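You operate a simulated robot arm through the tools that you are given. There is no shell and no other tool. Be economical: measure what you need, move in short steps, check, and stop when the job is done.

You run a simulated robot arm. Do the job below in one go: nothing can be reset, and whatever is moved stays where it is left.

TASK
Stack both fingers on the jig's pin and set its knob to 40.
Fine: copper below, tinned on top, long ends toward the knob; slide the keeper fork over them before you turn the knob.
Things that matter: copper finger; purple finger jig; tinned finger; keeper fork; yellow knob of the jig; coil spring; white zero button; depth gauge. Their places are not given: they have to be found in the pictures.

It is judged by the outcome, as a careful person would: the job done as asked, and still so three seconds after it is handed in. It fails if anything else is knocked over, pushed out of place, dropped, spilled or broken.

THE ROBOT
A 7-joint arm with a two-finger parallel gripper, fixed in place. Base frame: the origin is at the foot of the arm, x ahead of it, y to its left, z up; the work surface is at about z = 0. Readings come in mm, degrees, newtons and seconds.
With the tool pointing down near the work surface it reaches from about 220 to 580 mm from the base axis. Its first joint turns from -66.0 to 66.0 degrees. Payload 2.5 kg.
The tool frame sits at the grasp point between the pads (the TCP): z along the fingers, y along the line on which they close. The tips reach 23 mm beyond it. The gripper opens to 94 mm. The fingers are 38 mm wide and 10 mm thick; the gripper's body (54 by 96 mm) begins 39 mm behind the TCP.
Orientation is that of the tool frame in the base frame, as a unit quaternion [w, x, y, z]. With the fingers straight down and closing along the base's y, the tool's x points along the base's -x, its y along +y and its z along -z.

THE INTERFACE
- The arm moves only by the tool drive_tool. Its arguments are lists of equal length, an entry for each row: "linear": the shift along the tool's x, y, z in mm, a list of three; "rot": the turn, a rotation vector about the tool's x, y, z in degrees, a list of three. In form: {"linear": [[x, y, z], ...], "rot": [[rx, ry, rz], ...]}. A call has 1 to 10 rows; each row shifts and turns the commanded pose from where the row before left it, along the tool's axes as they then stand. "grip" is the opening, from 0 (shut) to 1 (fully open), set as the call begins (left out, the last holds). A row lasts 0.2 s, in which the tool goes at most 50 mm and 8.6 degrees; a call with a longer step from one row to the next is refused whole, and so is a gripper value outside its range. A pose out of reach is approached as far as the arm can. The call stops where the force on the tool passes 90 N (or 10 N more than at its start, if that is more) or the arm is blocked; 0.2 s more then pass. Each finger travels about 108 mm/s and halts on what it meets, pressing with about 21 N; the grip force reading is that of the motor and also rises with nothing between the fingers. The clock runs only during rows and for 0.2 s after the last one: add rows that do not move to give the fingers time. The reply holds the time, the measured pose of the TCP, the force on the tool along the base axes, the opening and the grip force, in the units named above and with some noise.
- Cameras (640 x 400 px; columns grow to the right, rows downward): "scene" is fixed at [122.6, -408.3, 545.8]; the picture's right is [0.81, -0.59, 0.00], its down [-0.33, -0.45, -0.83] and it looks along [0.49, 0.67, -0.55] (base axes); focal length 308 px, centre (320, 200). "wrist" rides on the gripper at [-39, 0, -44] in the tool frame; the picture's right is [0.00, -1.00, 0.00], its down [0.97, 0.00, -0.24] and it looks along [0.24, 0.00, 0.97] (tool axes); focal length 218 px, centre (320, 200).
- capture(camera): a new picture of that camera. It takes no simulated time.
- locate(camera, pixels): for up to 12 pixels [column, row] of the newest picture of that camera ("zoom" is the newest enlarged one), the place [x, y, z] in the base frame of the surface seen there, good to about 2 mm. It takes no simulated time.
- enlarge(camera, box): a new picture of the part [left, top, right, bottom] of that camera's present view, enlarged. It takes no simulated time.
- sign_off(): hands the job in; it is judged then, once.

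Work in short steps. Measure before you move; look again where a grasp or a placing could have gone wrong, and mend it. You have 80 turns and 38 pictures in all, those below and enlarged ones among them. Open the gripper and draw the arm clear of the work before you hand the job in, unless the task says otherwise; then end with one line.

The tools are called after ">>>" as name(argument=value, ...) on one line, values as JSON. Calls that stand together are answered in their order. drive_tool: Moves the arm, as the interface text tells. Its arguments: {"type":"object","properties":{"linear":{"type":"array"},"rot":{"type":"array"},"grip":{"type":"number"}},"required":["linear","rot"]} The other tools are called the same way: capture (camera) takes a picture; locate (camera, pixels) gives the place of the surface under pixels of a picture; enlarge (camera, box) takes an enlarged picture of a part of a camera's view; sign_off () hands the job in.

At the start:

```text
clock: 0.0
tcp_pos: [338.1, -42.9, 339.9]
orientation: [0.0, 0.0, 1.0, 0.0]
contact_force: [0.0, -0.2, 0.7]
grip_width: 94.4
finger_force: 0.0
```

scene: 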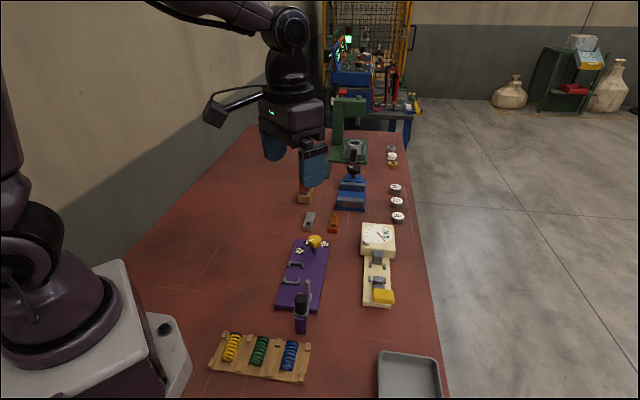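
wrist: 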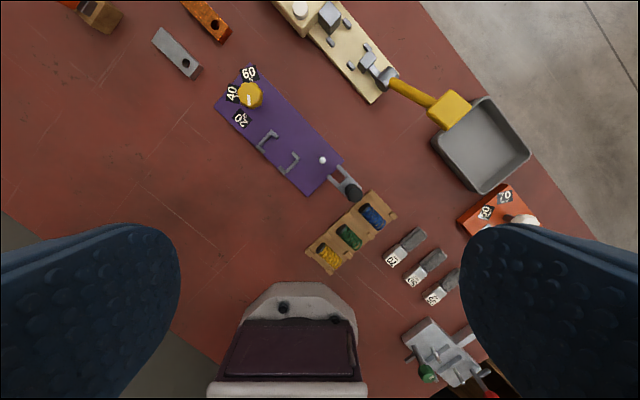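

The wrist view shows the purple jig around (285,130), the tinned finger at (177,52), and the copper finger at (207,20). I'll enlarge both views for details.

>>> enlarge(camera="wrist", box=[140, 0, 400, 210])

>>> enlarge(camera="scene", box=[260, 190, 420, 340])

```text
1.90 times, centred on (270, 105) of wrist
```

zoom: 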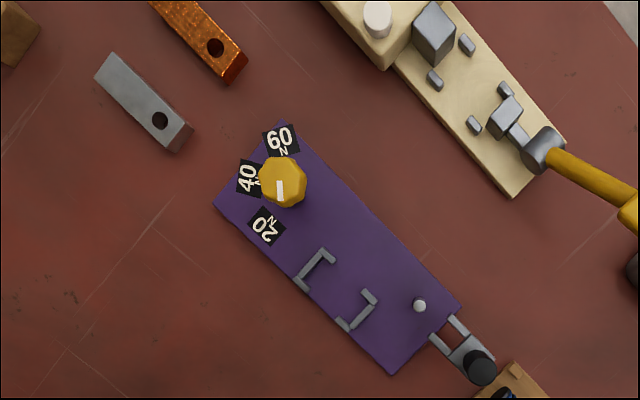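

```text
2.67 times, centred on (340, 265) of scene
```

zoom: 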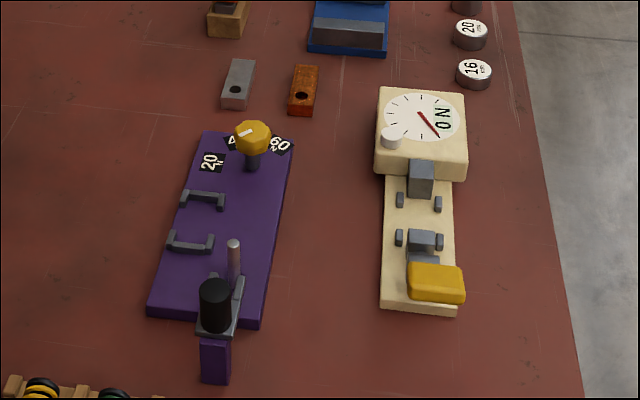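

Now I'll measure the key points in both views.

>>> locate(camera="zoom", pixels=[[234, 243], [215, 290], [253, 135], [235, 90], [302, 95], [215, 365], [152, 315], [258, 322], [205, 135], [292, 145], [238, 280], [190, 198]])

>>> locate(camera="wrist", pixels=[[322, 160], [353, 193], [249, 95], [188, 63], [162, 35], [215, 23], [190, 3], [335, 172], [216, 106], [248, 67], [342, 163], [307, 194]])

```text
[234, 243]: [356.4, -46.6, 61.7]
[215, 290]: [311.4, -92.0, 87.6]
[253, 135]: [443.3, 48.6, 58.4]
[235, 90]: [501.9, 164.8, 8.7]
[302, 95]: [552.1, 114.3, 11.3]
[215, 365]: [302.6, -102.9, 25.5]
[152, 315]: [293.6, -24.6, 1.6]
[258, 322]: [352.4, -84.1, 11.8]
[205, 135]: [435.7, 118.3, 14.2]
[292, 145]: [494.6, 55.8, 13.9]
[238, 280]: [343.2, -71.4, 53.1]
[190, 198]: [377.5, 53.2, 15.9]
```

```text
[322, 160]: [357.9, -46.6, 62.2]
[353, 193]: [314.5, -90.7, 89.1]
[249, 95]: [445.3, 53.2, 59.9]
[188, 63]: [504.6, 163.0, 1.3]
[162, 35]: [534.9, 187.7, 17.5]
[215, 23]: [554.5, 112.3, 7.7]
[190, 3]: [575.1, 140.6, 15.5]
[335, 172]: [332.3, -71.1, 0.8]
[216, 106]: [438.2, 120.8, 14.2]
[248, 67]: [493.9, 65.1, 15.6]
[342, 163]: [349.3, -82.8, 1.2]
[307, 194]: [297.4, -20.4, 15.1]
```

The pin top is at (357,-47,62), and the jig axis is about 45°. Before moving I'll check the tall surrounding objects.

>>> locate(camera="scene", pixels=[[350, 102], [335, 140], [353, 155], [350, 185], [305, 185], [305, 196], [345, 205], [378, 232], [352, 168], [340, 108]])

```text
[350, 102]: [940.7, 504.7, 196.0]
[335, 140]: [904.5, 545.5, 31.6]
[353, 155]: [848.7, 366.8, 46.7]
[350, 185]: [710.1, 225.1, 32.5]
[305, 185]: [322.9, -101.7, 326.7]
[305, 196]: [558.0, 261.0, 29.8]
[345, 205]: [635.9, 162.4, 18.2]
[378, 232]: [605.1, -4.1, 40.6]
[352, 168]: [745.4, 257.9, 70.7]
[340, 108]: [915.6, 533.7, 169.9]
```

All tall objects are far off. I move above the fingers and turn to -45° about the tool z.

>>> drive_tool(linear=[[-24, 26, 24], [-25, 26, 24], [-25, 26, 24], [-24, 26, 24], [-25, 26, 24], [-24, 26, 24], [-25, 27, 26]], rot=[[0, 0, 0], [0, 0, 0], [0, 0, 0], [0, 0, 0], [0, 0, 0], [0, 0, 0], [0, 0, 0]], grip=1)

>>> drive_tool(linear=[[0, 0, 0], [0, 0, 0], [0, 0, 0], [0, 0, 0], [0, 0, 0], [0, 0, 0], [0, 0, 0]], rot=[[0, 0, -7.5], [0, 0, -7.5], [0, 0, -7.5], [0, 0, -7.5], [0, 0, -7.5], [0, 0, -7.5], [0, 0, 0]])

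>>> capture(camera="wrist")

```text
clock: 1.6
tcp_pos: [512.4, 141.3, 169.0]
orientation: [0.0, 0.0, 1.0, 0.0]
contact_force: [-0.1, 0.9, 0.0]
grip_width: 94.0
finger_force: 0.1
```

```text
clock: 3.2
tcp_pos: [510.2, 141.6, 170.6]
orientation: [0.0, -0.383, 0.924, 0.0]
contact_force: [-0.2, -0.1, -1.6]
grip_width: 93.9
finger_force: 0.0
```

```text
33 pictures are left
```

wrist: 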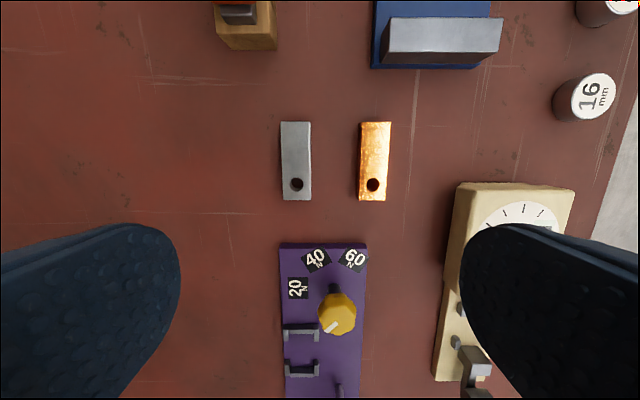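

Fingers, jig and tool are all aligned at 45°, hole ends nearest the jig. I'll measure the edges and holes accurately.

>>> enlarge(camera="wrist", box=[260, 100, 420, 220])

>>> locate(camera="wrist", pixels=[[283, 124], [310, 124], [296, 160], [297, 184], [362, 124], [390, 124], [375, 155], [373, 185], [297, 288], [316, 259], [352, 259], [337, 312]])

```text
3.33 times, centred on (340, 160) of wrist
```

zoom: 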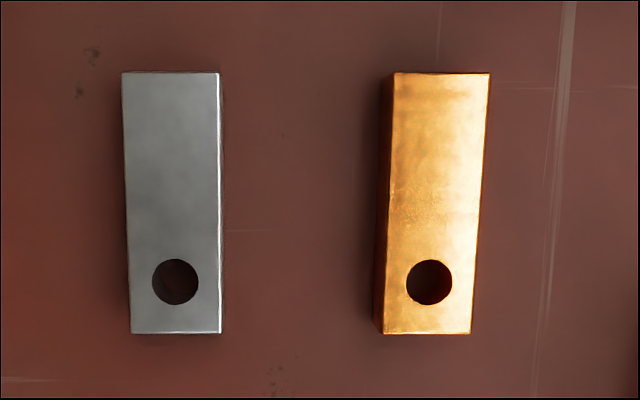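

```text
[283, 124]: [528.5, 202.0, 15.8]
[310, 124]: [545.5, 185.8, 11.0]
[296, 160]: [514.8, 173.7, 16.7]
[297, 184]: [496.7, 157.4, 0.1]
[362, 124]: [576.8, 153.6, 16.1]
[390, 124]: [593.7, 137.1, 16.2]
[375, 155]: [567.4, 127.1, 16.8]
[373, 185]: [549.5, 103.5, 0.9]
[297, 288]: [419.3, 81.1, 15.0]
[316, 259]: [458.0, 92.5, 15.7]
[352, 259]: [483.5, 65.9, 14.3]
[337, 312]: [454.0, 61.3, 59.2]
```

Next I locate points on the top faces just inside edges for exact geometry.

>>> locate(camera="zoom", pixels=[[134, 328], [216, 328], [128, 77], [213, 77], [390, 328], [467, 328], [402, 77], [485, 77], [175, 252], [429, 252], [390, 282], [467, 282]])

```text
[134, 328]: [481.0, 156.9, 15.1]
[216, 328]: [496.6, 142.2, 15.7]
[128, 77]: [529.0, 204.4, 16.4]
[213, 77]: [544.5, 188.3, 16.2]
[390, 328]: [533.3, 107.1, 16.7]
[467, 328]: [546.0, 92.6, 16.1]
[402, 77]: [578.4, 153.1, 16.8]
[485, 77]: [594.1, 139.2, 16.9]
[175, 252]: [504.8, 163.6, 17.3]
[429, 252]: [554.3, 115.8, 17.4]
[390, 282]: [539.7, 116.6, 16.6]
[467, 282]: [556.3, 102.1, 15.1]
```

Tinned is centred v≈-240 and copper v≈-311 (45° coordinates), both with the hole at u≈464 and about 16 mm thick. Now I fly over the jig to measure pin, fork, and brackets.

>>> drive_tool(linear=[[42, -3, 0], [42, -3, 0], [42, -3, 0], [42, -3, 0], [42, -2, 0], [0, 0, 0]], rot=[[0, 0, 0], [0, 0, 0], [0, 0, 0], [0, 0, 0], [0, 0, 0], [0, 0, 0]])

>>> enlarge(camera="wrist", box=[220, 60, 460, 300])

>>> enlarge(camera="scene", box=[270, 230, 350, 335])

```text
clock: 4.6
tcp_pos: [371.5, -18.4, 171.5]
orientation: [-0.001, -0.383, 0.924, 0.0]
contact_force: [0.0, 0.1, -0.2]
grip_width: 94.0
finger_force: 0.1
```

```text
1.67 times, centred on (340, 180) of wrist
```

zoom: 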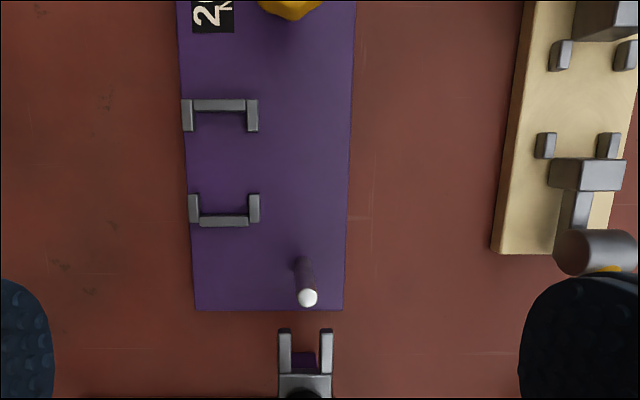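

```text
3.81 times, centred on (310, 282) of scene
```

zoom: 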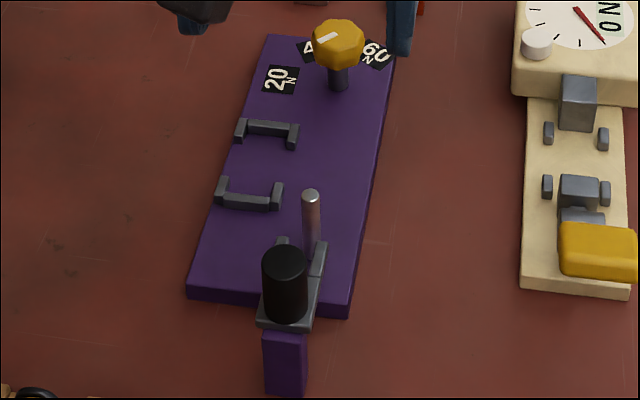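

I locate the pin, brackets and fork parts in the wrist view, and fork details in the scene zoom.

>>> capture(camera="wrist")

>>> locate(camera="wrist", pixels=[[332, 238], [328, 219], [302, 185], [302, 179], [299, 129], [319, 261], [344, 261], [331, 287], [320, 280], [343, 280], [330, 276], [330, 303]])

>>> locate(camera="zoom", pixels=[[311, 193], [320, 246], [311, 300], [268, 319], [284, 268], [284, 300], [285, 335], [285, 380], [310, 240], [281, 240], [338, 45], [278, 192]])

```text
29 pictures are left
```

wrist: 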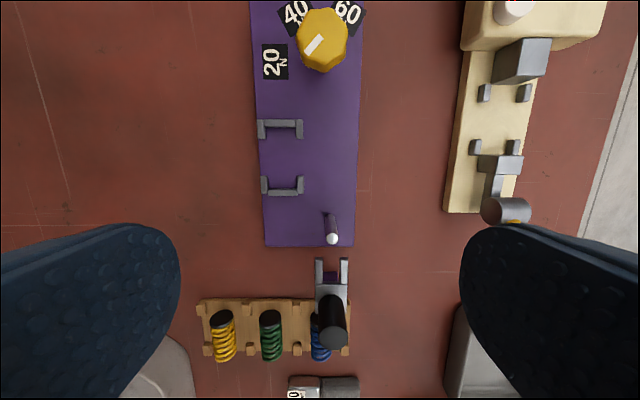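

```text
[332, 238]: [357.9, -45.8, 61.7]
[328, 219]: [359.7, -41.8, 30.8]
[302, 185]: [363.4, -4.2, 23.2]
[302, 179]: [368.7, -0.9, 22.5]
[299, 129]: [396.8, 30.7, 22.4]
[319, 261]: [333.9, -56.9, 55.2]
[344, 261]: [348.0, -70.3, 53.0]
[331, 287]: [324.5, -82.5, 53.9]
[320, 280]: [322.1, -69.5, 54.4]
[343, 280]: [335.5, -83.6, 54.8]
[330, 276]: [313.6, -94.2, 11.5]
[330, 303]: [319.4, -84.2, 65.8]
```

```text
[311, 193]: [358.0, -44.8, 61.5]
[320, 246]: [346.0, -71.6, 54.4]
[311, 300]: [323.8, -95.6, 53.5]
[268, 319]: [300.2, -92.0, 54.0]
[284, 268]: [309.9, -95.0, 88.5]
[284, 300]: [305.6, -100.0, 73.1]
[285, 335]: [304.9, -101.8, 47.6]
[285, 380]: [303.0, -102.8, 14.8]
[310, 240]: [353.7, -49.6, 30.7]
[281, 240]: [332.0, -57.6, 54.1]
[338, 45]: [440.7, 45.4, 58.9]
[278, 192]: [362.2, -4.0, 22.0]
```

Pin is at u≈220.5, v≈-285; the fork sits on its post with its top at z≈54 and bottom ≈48, just over the future stack. Now I go above the copper finger (u=470, v=-311), half open.

>>> drive_tool(linear=[[-44, -7, 0], [-44, -7, 0], [-44, -7, 0], [-44, -7, 0], [-44, -7, 0], [0, 0, 40], [0, 0, 40], [0, 0, 0]], rot=[[0, 0, 0], [0, 0, 0], [0, 0, 0], [0, 0, 0], [0, 0, 0], [0, 0, 0], [0, 0, 0], [0, 0, 0]], grip=0.5)

>>> capture(camera="wrist")

```text
clock: 6.4
tcp_pos: [554.1, 113.4, 89.4]
orientation: [0.0, -0.382, 0.924, 0.0]
contact_force: [0.4, 0.2, 0.3]
grip_width: 47.0
finger_force: 0.1
```

```text
28 pictures are left
```

wrist: 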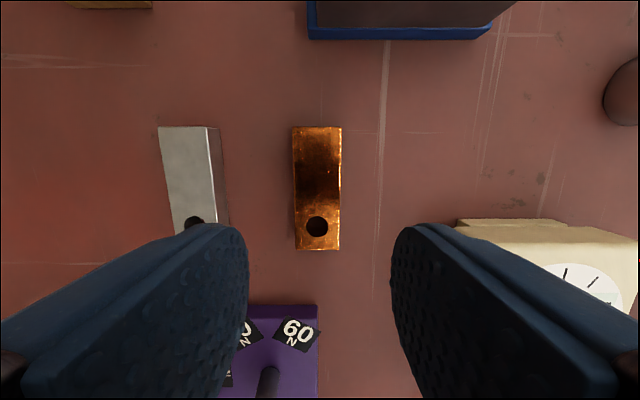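

Copper is centred between the pads (cols 293–341). I refine its edges before descending.

>>> locate(camera="wrist", pixels=[[298, 245], [336, 245], [296, 131], [338, 131], [317, 208], [301, 226], [334, 226]])

```text
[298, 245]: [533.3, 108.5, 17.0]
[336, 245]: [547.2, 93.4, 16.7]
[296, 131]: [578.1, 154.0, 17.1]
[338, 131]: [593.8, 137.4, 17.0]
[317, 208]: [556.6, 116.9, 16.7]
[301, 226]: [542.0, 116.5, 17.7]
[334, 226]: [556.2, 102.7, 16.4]
```

Hole at u≈465, TCP at u=472 (offset +7). I descend 63 mm and close.

>>> drive_tool(linear=[[0, 0, 25], [0, 0, 25], [0, 0, 13], [0, 0, 0]], rot=[[0, 0, 0], [0, 0, 0], [0, 0, 0], [0, 0, 0]])

>>> drive_tool(linear=[[0, 0, 0], [0, 0, 0], [0, 0, 0]], rot=[[0, 0, 0], [0, 0, 0], [0, 0, 0]], grip=0)

```text
clock: 7.4
tcp_pos: [551.4, 113.9, 28.1]
orientation: [0.0, -0.383, 0.924, 0.0]
contact_force: [-0.3, -0.1, -0.3]
grip_width: 47.0
finger_force: 0.1
```

```text
clock: 8.2
tcp_pos: [551.7, 114.6, 28.2]
orientation: [-0.001, -0.383, 0.924, 0.0]
contact_force: [0.4, -0.4, -1.0]
grip_width: 26.0
finger_force: 21.0
```

Gripped at 26 mm width. Lift and look at the held finger.

>>> drive_tool(linear=[[0, 0, -30], [0, 0, -40], [0, 0, -30], [0, 0, 0]], rot=[[0, 0, 0], [0, 0, 0], [0, 0, 0], [0, 0, 0]])

>>> enlarge(camera="wrist", box=[220, 150, 420, 300])

```text
clock: 9.2
tcp_pos: [551.8, 115.7, 127.7]
orientation: [0.0, -0.383, 0.924, 0.0]
contact_force: [-0.1, -0.8, -1.3]
grip_width: 25.9
finger_force: 21.1
```

```text
2.67 times, centred on (320, 225) of wrist
```

zoom: 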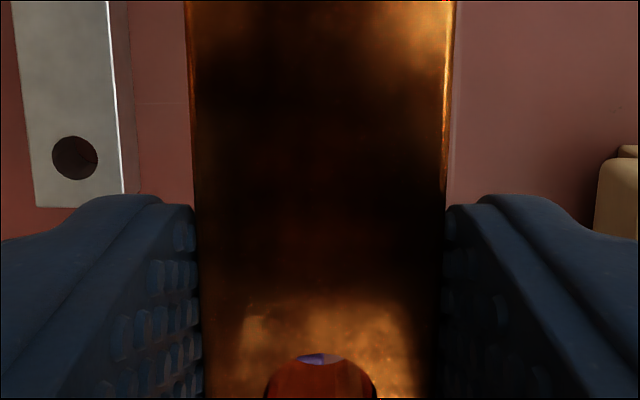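

The hole is at the bottom of the crop; I take a crop lower down.

>>> enlarge(camera="wrist", box=[240, 250, 400, 370])

```text
3.33 times, centred on (320, 310) of wrist
```

zoom: 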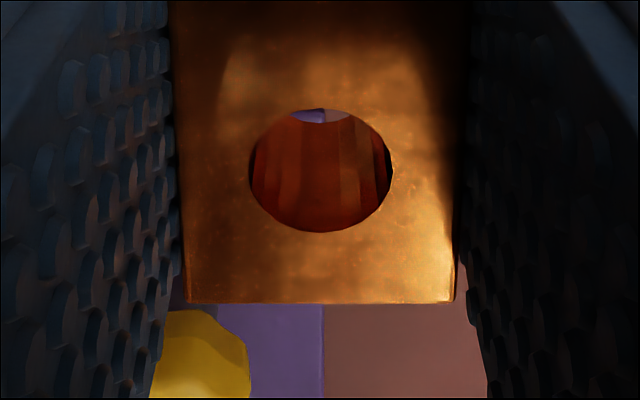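

I locate points round the hole rim and the finger end to find the hole in the tool frame.

>>> locate(camera="zoom", pixels=[[242, 170], [399, 170], [320, 101], [320, 238], [190, 298], [450, 298], [190, 100], [455, 100]])

```text
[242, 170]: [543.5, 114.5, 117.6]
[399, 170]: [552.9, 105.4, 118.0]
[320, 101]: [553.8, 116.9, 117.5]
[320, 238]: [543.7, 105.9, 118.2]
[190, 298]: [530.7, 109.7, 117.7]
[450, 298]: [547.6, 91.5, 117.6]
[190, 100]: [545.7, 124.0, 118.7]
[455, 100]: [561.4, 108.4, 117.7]
```

Hole rim centre is about (u 466, v -309.7). I move so it sits over the pin (u 220.5, v -285.3), lowering 30 mm at the end.

>>> drive_tool(linear=[[49, 5, 0], [49, 5, 0], [49, 5, 0], [49, 5, 0], [49.5, 4.4, 0], [0, 0, 15], [0, 0, 15], [0, 0, 0]], rot=[[0, 0, 0], [0, 0, 0], [0, 0, 0], [0, 0, 0], [0, 0, 0], [0, 0, 0], [0, 0, 0], [0, 0, 0]])

>>> enlarge(camera="wrist", box=[240, 250, 400, 370])

>>> enlarge(camera="scene", box=[270, 215, 370, 335])

```text
clock: 11.0
tcp_pos: [362.2, -43.0, 96.8]
orientation: [0.001, -0.383, 0.924, -0.001]
contact_force: [-0.2, 0.1, -2.2]
grip_width: 26.3
finger_force: 20.8
```

```text
3.33 times, centred on (320, 310) of wrist
```

zoom: 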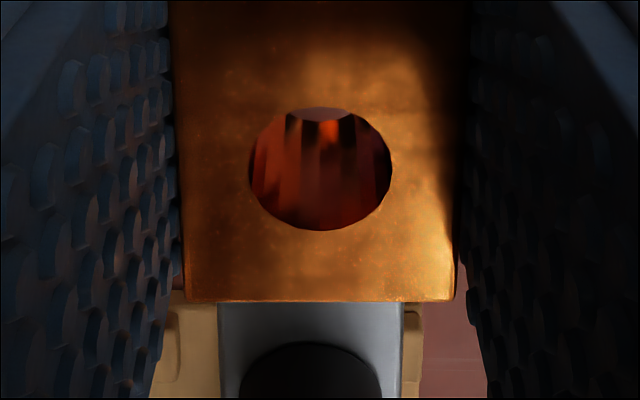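

```text
3.33 times, centred on (320, 275) of scene
```

zoom: 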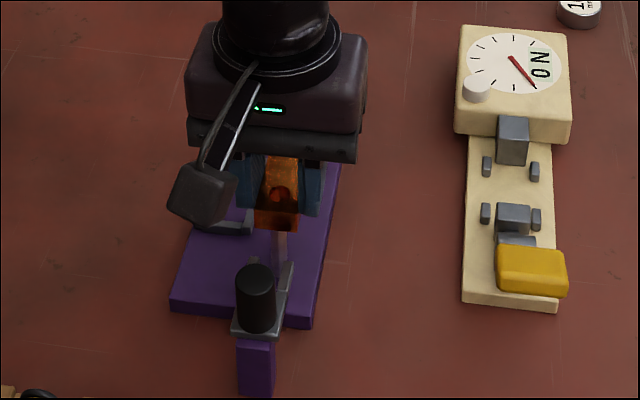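

Pin shows at scene-zoom col ~280, hole at col ~280. I measure the hole rim, the pin and the hanging box.

>>> locate(camera="zoom", pixels=[[267, 194], [293, 194], [280, 182], [280, 207], [279, 240], [200, 215], [195, 185], [260, 224], [294, 225]])

>>> capture(camera="wrist")

>>> locate(camera="wrist", pixels=[[296.5, 301], [343.7, 301], [320, 280], [320, 321.5], [325, 335], [320, 350]])

```text
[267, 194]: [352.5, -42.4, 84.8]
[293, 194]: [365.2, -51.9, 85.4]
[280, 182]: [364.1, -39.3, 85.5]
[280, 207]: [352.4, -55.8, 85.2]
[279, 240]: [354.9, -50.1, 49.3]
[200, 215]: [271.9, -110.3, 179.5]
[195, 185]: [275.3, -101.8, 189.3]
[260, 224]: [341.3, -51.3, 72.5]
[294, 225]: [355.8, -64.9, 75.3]
```

```text
23 pictures are left
```

wrist: 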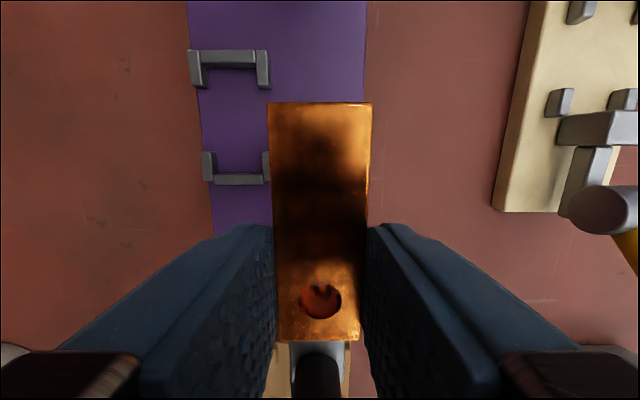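

```text
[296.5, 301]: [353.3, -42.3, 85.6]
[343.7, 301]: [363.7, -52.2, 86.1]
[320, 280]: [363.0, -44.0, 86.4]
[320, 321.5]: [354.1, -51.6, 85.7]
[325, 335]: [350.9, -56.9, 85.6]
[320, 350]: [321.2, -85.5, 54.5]
```

The hole averages (220.0, -287.0) against the pin (220.3, -285.3): I shift +1.5 in tool y and lower 20 mm so the pin enters, watching the force.

>>> drive_tool(linear=[[-0.3, 1.5, 0], [0, 0, 5], [0, 0, 5], [0, 0, 5], [0, 0, 5], [0, 0, 0]], rot=[[0, 0, 0], [0, 0, 0], [0, 0, 0], [0, 0, 0], [0, 0, 0], [0, 0, 0]])

>>> enlarge(camera="wrist", box=[240, 250, 400, 370])

```text
clock: 12.4
tcp_pos: [360.0, -42.1, 78.3]
orientation: [-0.001, -0.383, 0.924, -0.001]
contact_force: [0.8, 0.3, -2.1]
grip_width: 26.0
finger_force: 21.2
```

```text
3.33 times, centred on (320, 310) of wrist
```

zoom: 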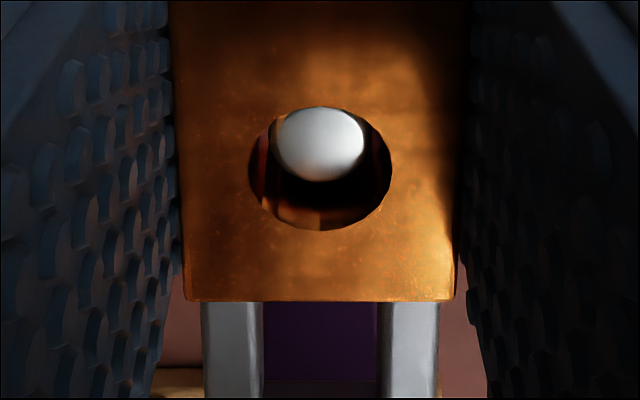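

The pin is inside the hole and laterally centred. I check the longitudinal offset by locating the pin top and the rim.

>>> locate(camera="zoom", pixels=[[320, 145], [320, 112], [320, 178], [242, 170], [399, 170], [320, 101], [320, 238], [280, 143], [360, 143]])

```text
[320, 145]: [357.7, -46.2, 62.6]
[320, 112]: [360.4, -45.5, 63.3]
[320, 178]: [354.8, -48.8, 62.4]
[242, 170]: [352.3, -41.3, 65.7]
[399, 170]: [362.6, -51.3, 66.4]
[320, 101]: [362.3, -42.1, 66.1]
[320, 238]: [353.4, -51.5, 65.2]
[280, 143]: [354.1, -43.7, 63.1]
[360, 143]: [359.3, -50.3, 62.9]
```

Hole and pin match within ~0.5 mm. I descend 32 mm, then in small steps to contact.

>>> drive_tool(linear=[[0, 0, 8], [0, 0, 8], [0, 0, 8], [0, 0, 7], [0, 0, 0]], rot=[[0, 0, 0], [0, 0, 0], [0, 0, 0], [0, 0, 0], [0, 0, 0]])

>>> drive_tool(linear=[[0, 0, 1], [0, 0, 1], [0, 0, 0]], rot=[[0, 0, 0], [0, 0, 0], [0, 0, 0]])

```text
clock: 13.6
tcp_pos: [360.2, -42.5, 45.5]
orientation: [0.0, -0.383, 0.924, 0.0]
contact_force: [0.0, 0.0, -1.6]
grip_width: 26.0
finger_force: 20.2
```

```text
clock: 14.4
tcp_pos: [362.3, -40.8, 44.7]
orientation: [0.0, -0.382, 0.924, 0.0]
contact_force: [-0.7, 0.3, -1.9]
grip_width: 26.0
finger_force: 21.0
```

No contact yet; contact is expected near z≈43. Continue in small steps.

>>> drive_tool(linear=[[0, 0, 0.7], [0, 0, 0.7], [0, 0, 0]], rot=[[0, 0, 0], [0, 0, 0], [0, 0, 0]])

```text
clock: 15.2
tcp_pos: [360.6, -42.7, 42.7]
orientation: [0.0, -0.383, 0.924, 0.0]
contact_force: [-0.1, -0.4, -1.9]
grip_width: 25.9
finger_force: 20.4
```

>>> drive_tool(linear=[[0, 0, 0.7], [0, 0, 0.5], [0, 0, 0]], rot=[[0, 0, 0], [0, 0, 0], [0, 0, 0]])

```text
clock: 16.0
tcp_pos: [360.8, -41.9, 42.0]
orientation: [0.0, -0.383, 0.924, 0.001]
contact_force: [-0.7, -1.0, 4.5]
grip_width: 26.1
finger_force: 21.0
```

Contact force rose to 4.5 N: the copper is seated. Open slightly (31 mm) and rise clear of the pin.

>>> drive_tool(linear=[[0, 0, 0], [0, 0, 0], [0, 0, -5], [0, 0, -20], [0, 0, -40], [0, 0, -40], [0, 0, 0]], rot=[[0, 0, 0], [0, 0, 0], [0, 0, 0], [0, 0, 0], [0, 0, 0], [0, 0, 0], [0, 0, 0]], grip=0.33)

>>> capture(camera="wrist")

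```text
clock: 17.6
tcp_pos: [361.2, -41.7, 149.2]
orientation: [0.0, -0.383, 0.924, -0.001]
contact_force: [0.2, 0.0, -0.2]
grip_width: 30.8
finger_force: 0.2
```

```text
21 pictures are left
```

wrist: 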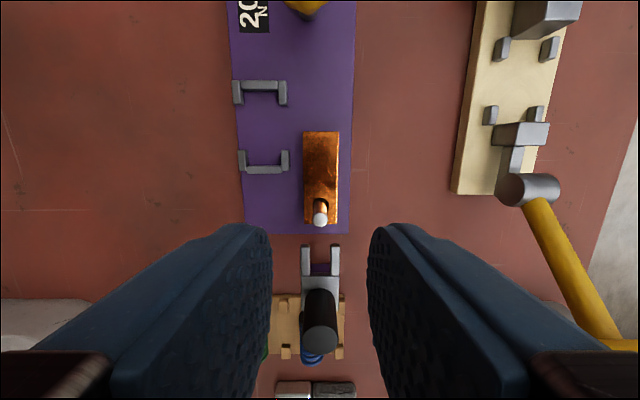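

Copper is seated on the pin with its long end toward the knob. Now to the tinned finger (TCP u 470.5, v -240.5), descending partway.

>>> drive_tool(linear=[[-48.9, 8.9, 0], [-48.9, 8.9, 0], [-48.9, 8.9, 0], [-48.9, 8.9, 0], [-49, 8.8, 0], [0, 0, 40], [0, 0, 20], [0, 0, 0]], rot=[[0, 0, 0], [0, 0, 0], [0, 0, 0], [0, 0, 0], [0, 0, 0], [0, 0, 0], [0, 0, 0], [0, 0, 0]], grip=0.5)

>>> capture(camera="wrist")

```text
clock: 19.4
tcp_pos: [503.1, 161.2, 87.2]
orientation: [0.0, -0.383, 0.924, 0.0]
contact_force: [-0.4, -0.1, -0.6]
grip_width: 47.0
finger_force: 0.1
```

```text
20 pictures are left
```

wrist: 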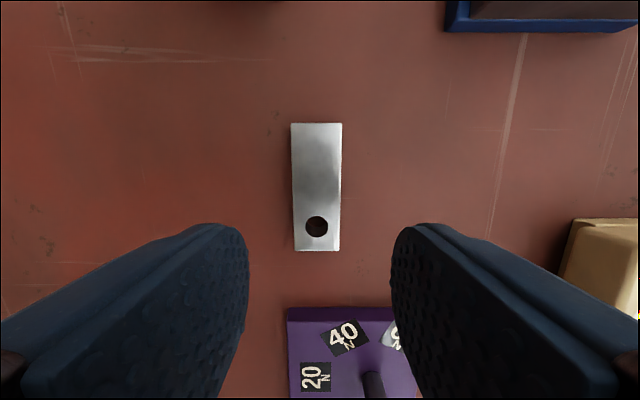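

The view matches the copper case (hole at (317,226)). Descend 60 mm, grip, and lift.

>>> drive_tool(linear=[[0, 0, 25], [0, 0, 25], [0, 0, 10], [0, 0, 0]], rot=[[0, 0, 0], [0, 0, 0], [0, 0, 0], [0, 0, 0]])

>>> drive_tool(linear=[[0, 0, 0], [0, 0, 0], [0, 0, 0]], rot=[[0, 0, 0], [0, 0, 0], [0, 0, 0]], grip=0)

>>> drive_tool(linear=[[0, 0, -30], [0, 0, -40], [0, 0, -30], [0, 0, 0]], rot=[[0, 0, 0], [0, 0, 0], [0, 0, 0], [0, 0, 0]])

>>> enlarge(camera="wrist", box=[240, 250, 400, 370])

```text
clock: 20.4
tcp_pos: [503.5, 162.2, 25.5]
orientation: [0.0, -0.382, 0.924, 0.0]
contact_force: [0.4, 0.0, 0.4]
grip_width: 46.8
finger_force: 0.1
```

```text
clock: 21.2
tcp_pos: [503.0, 161.9, 26.6]
orientation: [0.0, -0.383, 0.924, 0.0]
contact_force: [-0.4, 0.7, -0.2]
grip_width: 25.8
finger_force: 21.4
```

```text
clock: 22.2
tcp_pos: [503.0, 159.3, 126.7]
orientation: [0.0, -0.384, 0.923, -0.001]
contact_force: [1.8, 0.1, -1.8]
grip_width: 26.0
finger_force: 21.1
```

```text
3.33 times, centred on (320, 310) of wrist
```

zoom: 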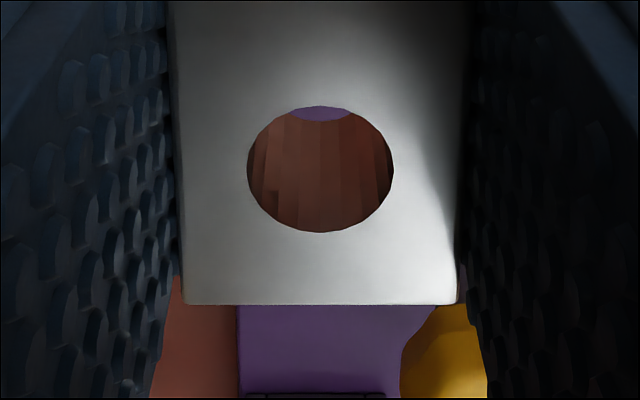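

The hole sits at the same tool position as with the copper, so I reverse the exact path to the pin and lower 30 mm.

>>> drive_tool(linear=[[48.9, -8.9, 0], [48.9, -8.9, 0], [48.9, -8.9, 0], [48.9, -8.9, 0], [49, -8.8, 0], [0, 0, 15], [0, 0, 15], [0, 0, 10], [0, 0, 7], [0, 0, 0]], rot=[[0, 0, 0], [0, 0, 0], [0, 0, 0], [0, 0, 0], [0, 0, 0], [0, 0, 0], [0, 0, 0], [0, 0, 0], [0, 0, 0], [0, 0, 0]])

>>> enlarge(camera="wrist", box=[240, 250, 400, 370])

```text
clock: 24.4
tcp_pos: [361.2, -42.9, 78.8]
orientation: [0.0, -0.384, 0.924, 0.0]
contact_force: [-1.1, 0.4, -2.2]
grip_width: 25.5
finger_force: 21.3
```

```text
3.33 times, centred on (320, 310) of wrist
```

zoom: 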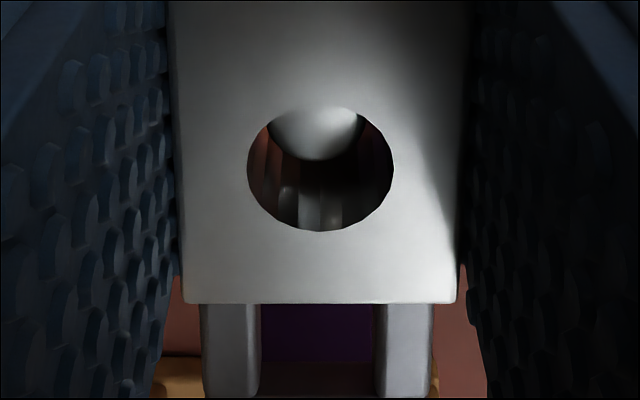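

The pin is in the hole again. Descend 17 mm, then feel for contact (expected near z≈58).

>>> drive_tool(linear=[[0, 0, 6], [0, 0, 6], [0, 0, 5], [0, 0, 0]], rot=[[0, 0, 0], [0, 0, 0], [0, 0, 0], [0, 0, 0]])

>>> drive_tool(linear=[[0, 0, 1], [0, 0, 1], [0, 0, 0]], rot=[[0, 0, 0], [0, 0, 0], [0, 0, 0]])

```text
clock: 25.4
tcp_pos: [359.2, -41.6, 61.9]
orientation: [-0.001, -0.382, 0.924, 0.0]
contact_force: [-0.2, 1.0, -2.2]
grip_width: 25.7
finger_force: 21.0
```

```text
clock: 26.2
tcp_pos: [359.6, -41.7, 59.9]
orientation: [0.0, -0.382, 0.924, 0.0]
contact_force: [0.8, 1.5, -2.0]
grip_width: 25.8
finger_force: 21.0
```

>>> drive_tool(linear=[[0, 0, 0.7], [0, 0, 0.7], [0, 0, 0]], rot=[[0, 0, 0], [0, 0, 0], [0, 0, 0]])

```text
clock: 27.0
tcp_pos: [360.6, -41.7, 59.0]
orientation: [-0.001, -0.383, 0.924, 0.0]
contact_force: [-0.3, 0.2, -2.0]
grip_width: 25.9
finger_force: 20.9
```

Still hanging freely (-2 N); step on.

>>> drive_tool(linear=[[0, 0, 0.7], [0, 0, 0.5], [0, 0, 0]], rot=[[0, 0, 0], [0, 0, 0], [0, 0, 0]])

```text
clock: 27.8
tcp_pos: [361.0, -43.0, 58.8]
orientation: [-0.001, -0.382, 0.924, 0.0]
contact_force: [-0.9, 0.3, -1.7]
grip_width: 26.1
finger_force: 21.0
```

>>> drive_tool(linear=[[0, 0, 0.6], [0, 0, 0.6], [0, 0, 0]], rot=[[0, 0, 0], [0, 0, 0], [0, 0, 0]])

```text
clock: 28.6
tcp_pos: [361.1, -42.6, 56.3]
orientation: [0.0, -0.383, 0.924, 0.001]
contact_force: [0.4, 0.1, -1.5]
grip_width: 26.0
finger_force: 21.5
```

>>> drive_tool(linear=[[0, 0, 0.6], [0, 0, 0.6], [0, 0, 0]], rot=[[0, 0, 0], [0, 0, 0], [0, 0, 0]])

```text
clock: 29.4
tcp_pos: [361.0, -41.1, 56.9]
orientation: [0.001, -0.382, 0.924, -0.001]
contact_force: [-3.2, 0.5, 15.8]
grip_width: 25.8
finger_force: 21.0
```

Contact: seated on the copper. Open slightly and rise.

>>> drive_tool(linear=[[0, 0, 0], [0, 0, 0], [0, 0, -5], [0, 0, -20], [0, 0, -35], [0, 0, -40], [0, 0, 0]], rot=[[0, 0, 0], [0, 0, 0], [0, 0, 0], [0, 0, 0], [0, 0, 0], [0, 0, 0], [0, 0, 0]], grip=0.35)

>>> capture(camera="wrist")

>>> enlarge(camera="scene", box=[270, 235, 350, 335])

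```text
clock: 31.0
tcp_pos: [359.6, -43.7, 153.9]
orientation: [0.0, -0.382, 0.924, 0.0]
contact_force: [0.0, -0.9, -0.8]
grip_width: 32.8
finger_force: 0.1
```

```text
17 pictures are left
```

wrist: 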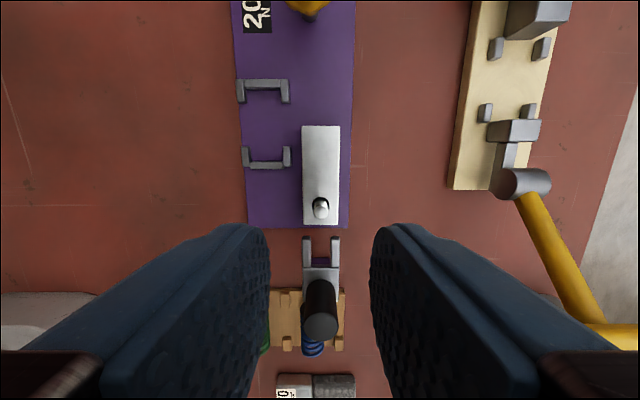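

```text
4.00 times, centred on (310, 285) of scene
```

zoom: 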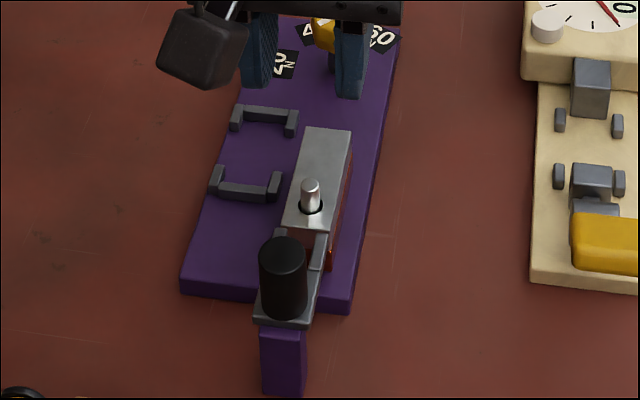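

The stack is good. Now I measure the fork: tines, crotch, handle, rear edge, post, and the tinned top.

>>> locate(camera="wrist", pixels=[[306, 239], [335, 239], [306, 262], [335, 262], [320, 270], [320, 262], [320, 318], [306, 285], [334, 290], [320, 160], [310, 218], [320, 200]])

>>> locate(camera="zoom", pixels=[[283, 255], [262, 318], [305, 322], [285, 323], [283, 335], [262, 335], [306, 335], [322, 245], [310, 265], [318, 280], [285, 385], [283, 300]])

>>> enlarge(camera="scene", box=[285, 275, 325, 335])

```text
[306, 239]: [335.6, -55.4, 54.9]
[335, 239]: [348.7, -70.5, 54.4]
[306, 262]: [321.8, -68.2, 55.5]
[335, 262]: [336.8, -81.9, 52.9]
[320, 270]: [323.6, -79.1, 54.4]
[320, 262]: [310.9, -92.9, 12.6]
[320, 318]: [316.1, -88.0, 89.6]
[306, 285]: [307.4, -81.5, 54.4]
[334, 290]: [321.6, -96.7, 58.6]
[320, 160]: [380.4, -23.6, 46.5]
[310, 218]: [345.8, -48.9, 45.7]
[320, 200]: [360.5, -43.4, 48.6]
```

```text
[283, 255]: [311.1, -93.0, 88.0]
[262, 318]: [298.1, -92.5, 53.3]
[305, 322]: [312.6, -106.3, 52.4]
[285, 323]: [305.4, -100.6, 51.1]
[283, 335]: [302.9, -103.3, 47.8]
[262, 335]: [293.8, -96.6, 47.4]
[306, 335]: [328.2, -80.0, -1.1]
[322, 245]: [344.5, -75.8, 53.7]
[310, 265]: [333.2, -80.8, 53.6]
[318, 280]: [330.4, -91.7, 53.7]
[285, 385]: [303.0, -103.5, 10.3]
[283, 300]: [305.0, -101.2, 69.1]
```

```text
6.67 times, centred on (305, 305) of scene
```

zoom: 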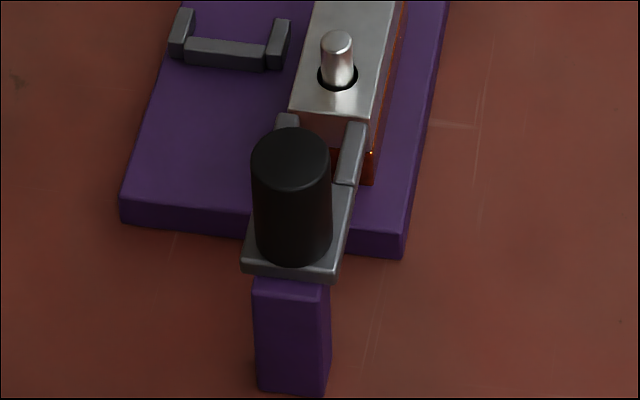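

Fork plate spans u≈145–199 (z 48–54), and the handle is centred near u≈155, v≈-286, top at z≈89. I move over it with 33 mm opening and descend to z≈83.

>>> drive_tool(linear=[[35, -0.3, 0], [35, -0.3, 0], [0, 0, 25], [0, 0, 25], [0, 0, 20], [0, 0, 0]], rot=[[0, 0, 0], [0, 0, 0], [0, 0, 0], [0, 0, 0], [0, 0, 0], [0, 0, 0]])

>>> enlarge(camera="wrist", box=[200, 130, 440, 380])

```text
clock: 32.4
tcp_pos: [311.2, -94.6, 85.3]
orientation: [0.0, -0.383, 0.924, -0.001]
contact_force: [0.0, 0.5, -0.3]
grip_width: 32.9
finger_force: 0.1
```

```text
1.60 times, centred on (320, 255) of wrist
```

zoom: 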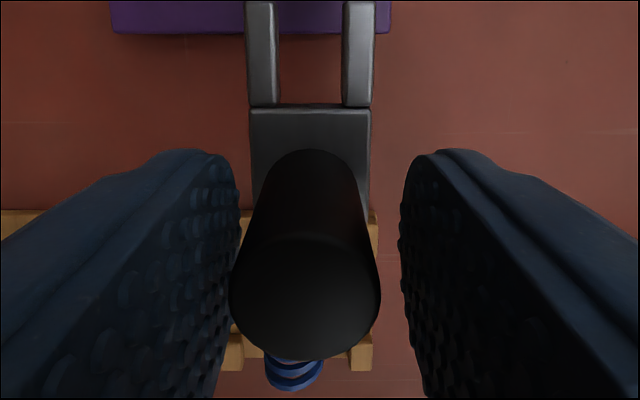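

The handle is ~2 mm toward +y of the tool centre. I shift +1.8 mm and close on it.

>>> drive_tool(linear=[[0, 1.8, 0], [0, 0, 0]], rot=[[0, 0, 0], [0, 0, 0]])

>>> drive_tool(linear=[[0, 0, 0], [0, 0, 0], [0, 0, 0]], rot=[[0, 0, 0], [0, 0, 0], [0, 0, 0]], grip=0)

>>> drive_tool(linear=[[0, 0, -1], [0, 0, -1], [0, 0, 0]], rot=[[0, 0, 0], [0, 0, 0], [0, 0, 0]])

>>> enlarge(camera="scene", box=[270, 255, 340, 335])

```text
clock: 33.0
tcp_pos: [310.8, -92.3, 85.9]
orientation: [-0.001, -0.383, 0.924, 0.0]
contact_force: [0.3, 0.6, -0.3]
grip_width: 32.9
finger_force: 0.0
```

```text
clock: 33.8
tcp_pos: [309.8, -91.4, 84.8]
orientation: [0.001, -0.383, 0.924, -0.001]
contact_force: [4.0, -2.6, -3.4]
grip_width: 21.9
finger_force: 45.0
```

```text
clock: 34.6
tcp_pos: [310.2, -92.1, 87.2]
orientation: [0.001, -0.382, 0.924, -0.001]
contact_force: [15.0, -12.8, -34.6]
grip_width: 21.7
finger_force: 44.6
```

```text
5.00 times, centred on (305, 295) of scene
```

zoom: 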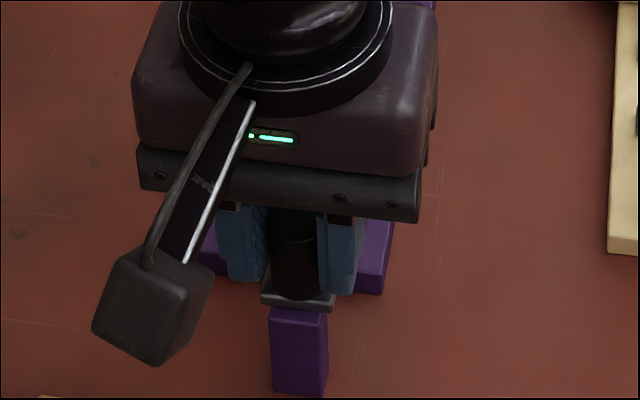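

The fork resists lifting (-35 N) and sideways motion, so it runs on a slide. I undo the lift, relax 0.7 mm sideways, and slide along +u.

>>> drive_tool(linear=[[0, -0.4, 1], [0, -0.3, 1], [-5, 0, 0], [-5, 0, 0], [0, 0, 0]], rot=[[0, 0, 0], [0, 0, 0], [0, 0, 0], [0, 0, 0], [0, 0, 0]])

```text
clock: 35.8
tcp_pos: [319.2, -84.6, 87.6]
orientation: [0.001, -0.383, 0.924, -0.001]
contact_force: [-0.5, -1.0, 25.5]
grip_width: 21.6
finger_force: 45.2
```

It slides freely (u moved ~11 mm), with a slight downward preload. I relieve 1 mm upward and continue.

>>> drive_tool(linear=[[0, 0, -0.8], [-5, 0, 0], [-5, 0, 0], [-5, 0, 0], [-5, 0, 0], [0, 0, 0]], rot=[[0, 0, 0], [0, 0, 0], [0, 0, 0], [0, 0, 0], [0, 0, 0], [0, 0, 0]])

>>> capture(camera="wrist")

```text
clock: 37.2
tcp_pos: [332.8, -70.7, 86.6]
orientation: [-0.001, -0.382, 0.924, 0.0]
contact_force: [10.7, -9.7, -11.9]
grip_width: 21.7
finger_force: 45.2
```

```text
12 pictures are left
```

wrist: 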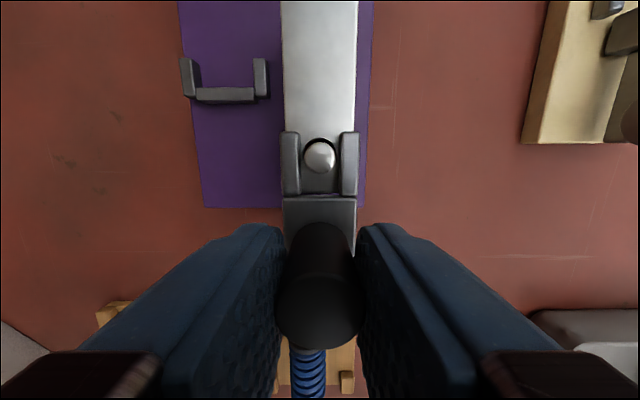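

The tines straddle the pin. I relax 0.5 mm sideways and slide on toward the crotch stop.

>>> drive_tool(linear=[[-3, -0.5, 0], [-3, 0, 0], [-2, 0, 0], [0, 0, 0]], rot=[[0, 0, 0], [0, 0, 0], [0, 0, 0], [0, 0, 0]])

>>> drive_tool(linear=[[-1, 0, 0], [-1, 0, 0], [0, 0, 0]], rot=[[0, 0, 0], [0, 0, 0], [0, 0, 0]])

```text
clock: 38.2
tcp_pos: [335.9, -66.2, 87.5]
orientation: [-0.005, -0.38, 0.925, 0.0]
contact_force: [-18.9, -24.0, 17.2]
grip_width: 21.6
finger_force: 45.2
```

```text
clock: 39.0
tcp_pos: [337.1, -66.2, 86.1]
orientation: [-0.004, -0.38, 0.925, 0.001]
contact_force: [-24.1, -25.2, 2.2]
grip_width: 21.9
finger_force: 44.9
```

Resistance of ~35 N along u: the stop is reached. I relax 2 mm of command and look.

>>> drive_tool(linear=[[2.5, 0, 0], [0, 0, 0]], rot=[[0, 0, 0], [0, 0, 0]])

>>> enlarge(camera="wrist", box=[240, 60, 400, 240])

```text
clock: 39.6
tcp_pos: [337.9, -65.3, 85.6]
orientation: [-0.002, -0.382, 0.924, 0.001]
contact_force: [-10.1, -14.2, -19.5]
grip_width: 21.9
finger_force: 44.9
```

```text
2.22 times, centred on (320, 150) of wrist
```

zoom: 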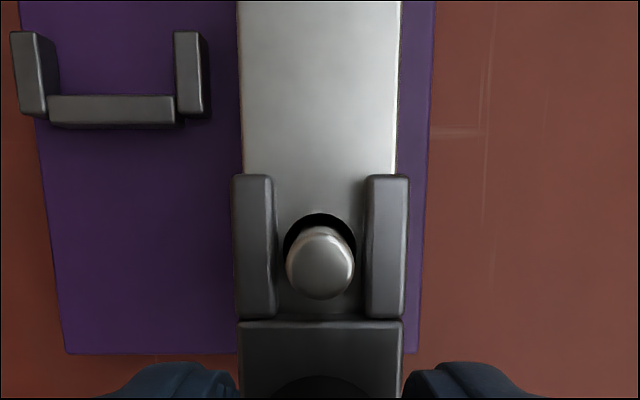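

The pin is well inside the slot at the end of the slide. I open and rise clear.

>>> drive_tool(linear=[[0, 0, 0], [0, 0, 0], [0, 0, -10], [0, 0, -30], [0, 0, -40], [0, 0, 0]], rot=[[0, 0, 0], [0, 0, 0], [0, 0, 0], [0, 0, 0], [0, 0, 0], [0, 0, 0]], grip=0.35)

>>> capture(camera="wrist")

```text
clock: 41.0
tcp_pos: [337.7, -63.7, 165.2]
orientation: [0.0, -0.383, 0.924, 0.0]
contact_force: [0.0, -0.3, 0.6]
grip_width: 32.9
finger_force: 0.0
```

```text
10 pictures are left
```

wrist: 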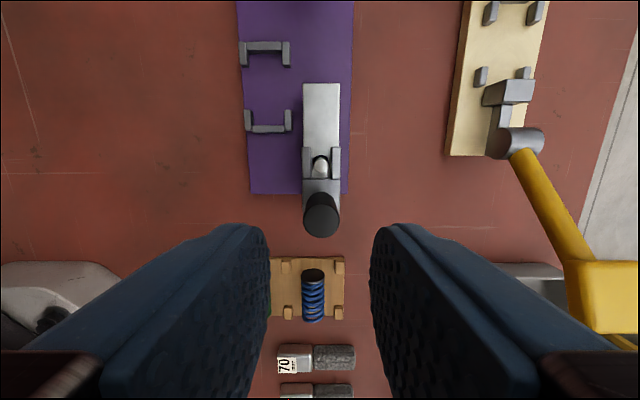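

The fork stays in place. Now I fly over the knob (u≈350) to view the pointer and labels.

>>> drive_tool(linear=[[-39, 1, 0], [-39, 1, 0], [-39, 1, 0], [-38, 0, 0], [0, 0, 0]], rot=[[0, 0, 0], [0, 0, 0], [0, 0, 0], [0, 0, 0], [0, 0, 0]], grip=0.6)

>>> enlarge(camera="wrist", box=[240, 110, 420, 260])

```text
clock: 42.2
tcp_pos: [447.9, 44.1, 166.6]
orientation: [0.0, -0.383, 0.924, 0.0]
contact_force: [-0.3, -0.6, 0.2]
grip_width: 56.5
finger_force: 0.0
```

```text
2.67 times, centred on (330, 185) of wrist
```

zoom: 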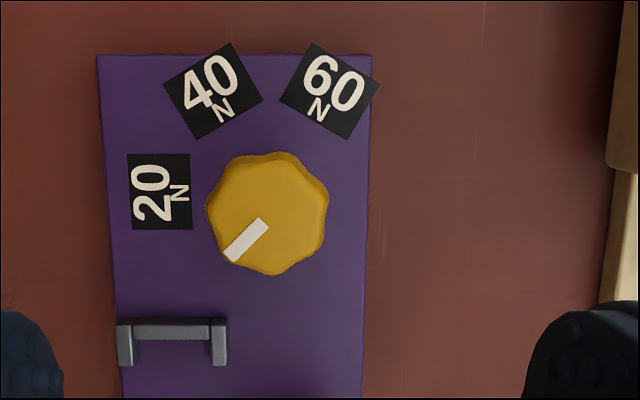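

I locate labels, pointer ends and knob rim to determine the angles.

>>> locate(camera="zoom", pixels=[[160, 192], [213, 90], [329, 91], [229, 256], [264, 223], [212, 212], [324, 212], [268, 160], [272, 270], [267, 213], [98, 60], [365, 60]])

```text
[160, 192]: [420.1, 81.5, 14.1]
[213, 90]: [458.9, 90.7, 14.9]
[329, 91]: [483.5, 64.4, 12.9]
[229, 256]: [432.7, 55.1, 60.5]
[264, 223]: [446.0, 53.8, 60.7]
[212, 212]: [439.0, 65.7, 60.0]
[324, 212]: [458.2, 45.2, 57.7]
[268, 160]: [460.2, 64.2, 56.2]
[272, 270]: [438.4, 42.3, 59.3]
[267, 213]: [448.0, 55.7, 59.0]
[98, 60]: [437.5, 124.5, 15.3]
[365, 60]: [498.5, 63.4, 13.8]
```

Knob centre is about (u 355.3, v -278.5); the pointer is at ~130° while 40 lies at 30°, so it needs about 100° clockwise from above (+tool z). I centre over the knob and lower to z≈105.

>>> drive_tool(linear=[[-7.3, 7, 0], [0, 0, 30], [0, 0, 30], [0, 0, 0]], rot=[[0, 0, 0], [0, 0, 0], [0, 0, 0], [0, 0, 0]])

>>> capture(camera="wrist")

```text
clock: 43.2
tcp_pos: [445.8, 54.4, 107.4]
orientation: [0.0, -0.382, 0.924, 0.0]
contact_force: [-0.2, 0.1, 0.8]
grip_width: 56.6
finger_force: 0.0
```

```text
8 pictures are left
```

wrist: 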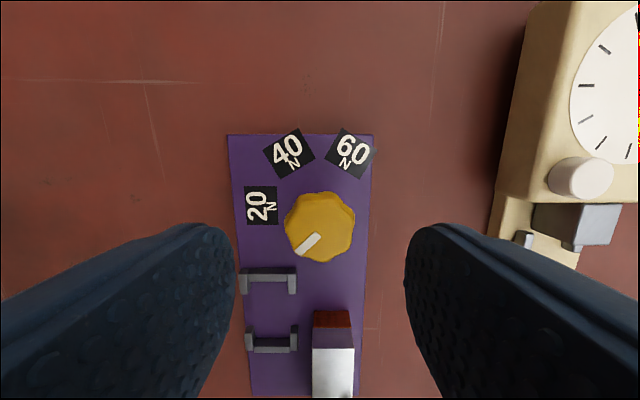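

Knob is laterally centred (cols 285–355). I check its longitudinal centre and the pointer ends.

>>> locate(camera="wrist", pixels=[[289, 228], [350, 228], [320, 199], [320, 258], [299, 254], [317, 236]])

```text
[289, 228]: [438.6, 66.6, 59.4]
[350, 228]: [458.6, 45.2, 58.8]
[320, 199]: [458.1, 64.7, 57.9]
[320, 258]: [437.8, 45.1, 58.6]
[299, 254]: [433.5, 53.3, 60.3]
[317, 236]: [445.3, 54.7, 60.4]
```

Centre shift of 1 mm along u; then I descend to z≈65 and close on the knob.

>>> drive_tool(linear=[[-1, 0, 0], [0, 0, 20], [0, 0, 21], [0, 0, 0]], rot=[[0, 0, 0], [0, 0, 0], [0, 0, 0], [0, 0, 0]])

>>> drive_tool(linear=[[0, 0, 0], [0, 0, 0], [0, 0, 0]], rot=[[0, 0, 0], [0, 0, 0], [0, 0, 0]], grip=0)

```text
clock: 44.2
tcp_pos: [446.2, 56.7, 65.9]
orientation: [0.0, -0.382, 0.924, 0.0]
contact_force: [0.5, 0.6, 0.5]
grip_width: 56.1
finger_force: 0.0
```

```text
clock: 45.0
tcp_pos: [447.8, 55.5, 65.6]
orientation: [0.001, -0.382, 0.924, -0.001]
contact_force: [20.2, -9.7, -13.6]
grip_width: 33.4
finger_force: 45.1
```

Gripped (33 mm across lobes). I ease 0.6 mm sideways and turn +48°.

>>> drive_tool(linear=[[0, -0.6, 0], [0, 0, 0], [0, 0, 0], [0, 0, 0], [0, 0, 0], [0, 0, 0], [0, 0, 0], [0, 0, 0]], rot=[[0, 0, 0], [0, 0, 8], [0, 0, 8], [0, 0, 8], [0, 0, 8], [0, 0, 8], [0, 0, 8], [0, 0, 0]])

>>> enlarge(camera="wrist", box=[230, 180, 410, 360])

```text
clock: 46.8
tcp_pos: [447.9, 54.9, 64.5]
orientation: [0.001, 0.028, 1.0, -0.001]
contact_force: [3.8, -17.2, 19.1]
grip_width: 33.6
finger_force: 44.6
```

```text
2.22 times, centred on (320, 270) of wrist
```

zoom: 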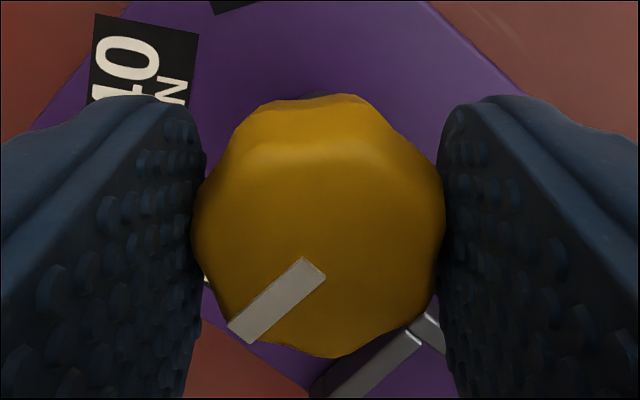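

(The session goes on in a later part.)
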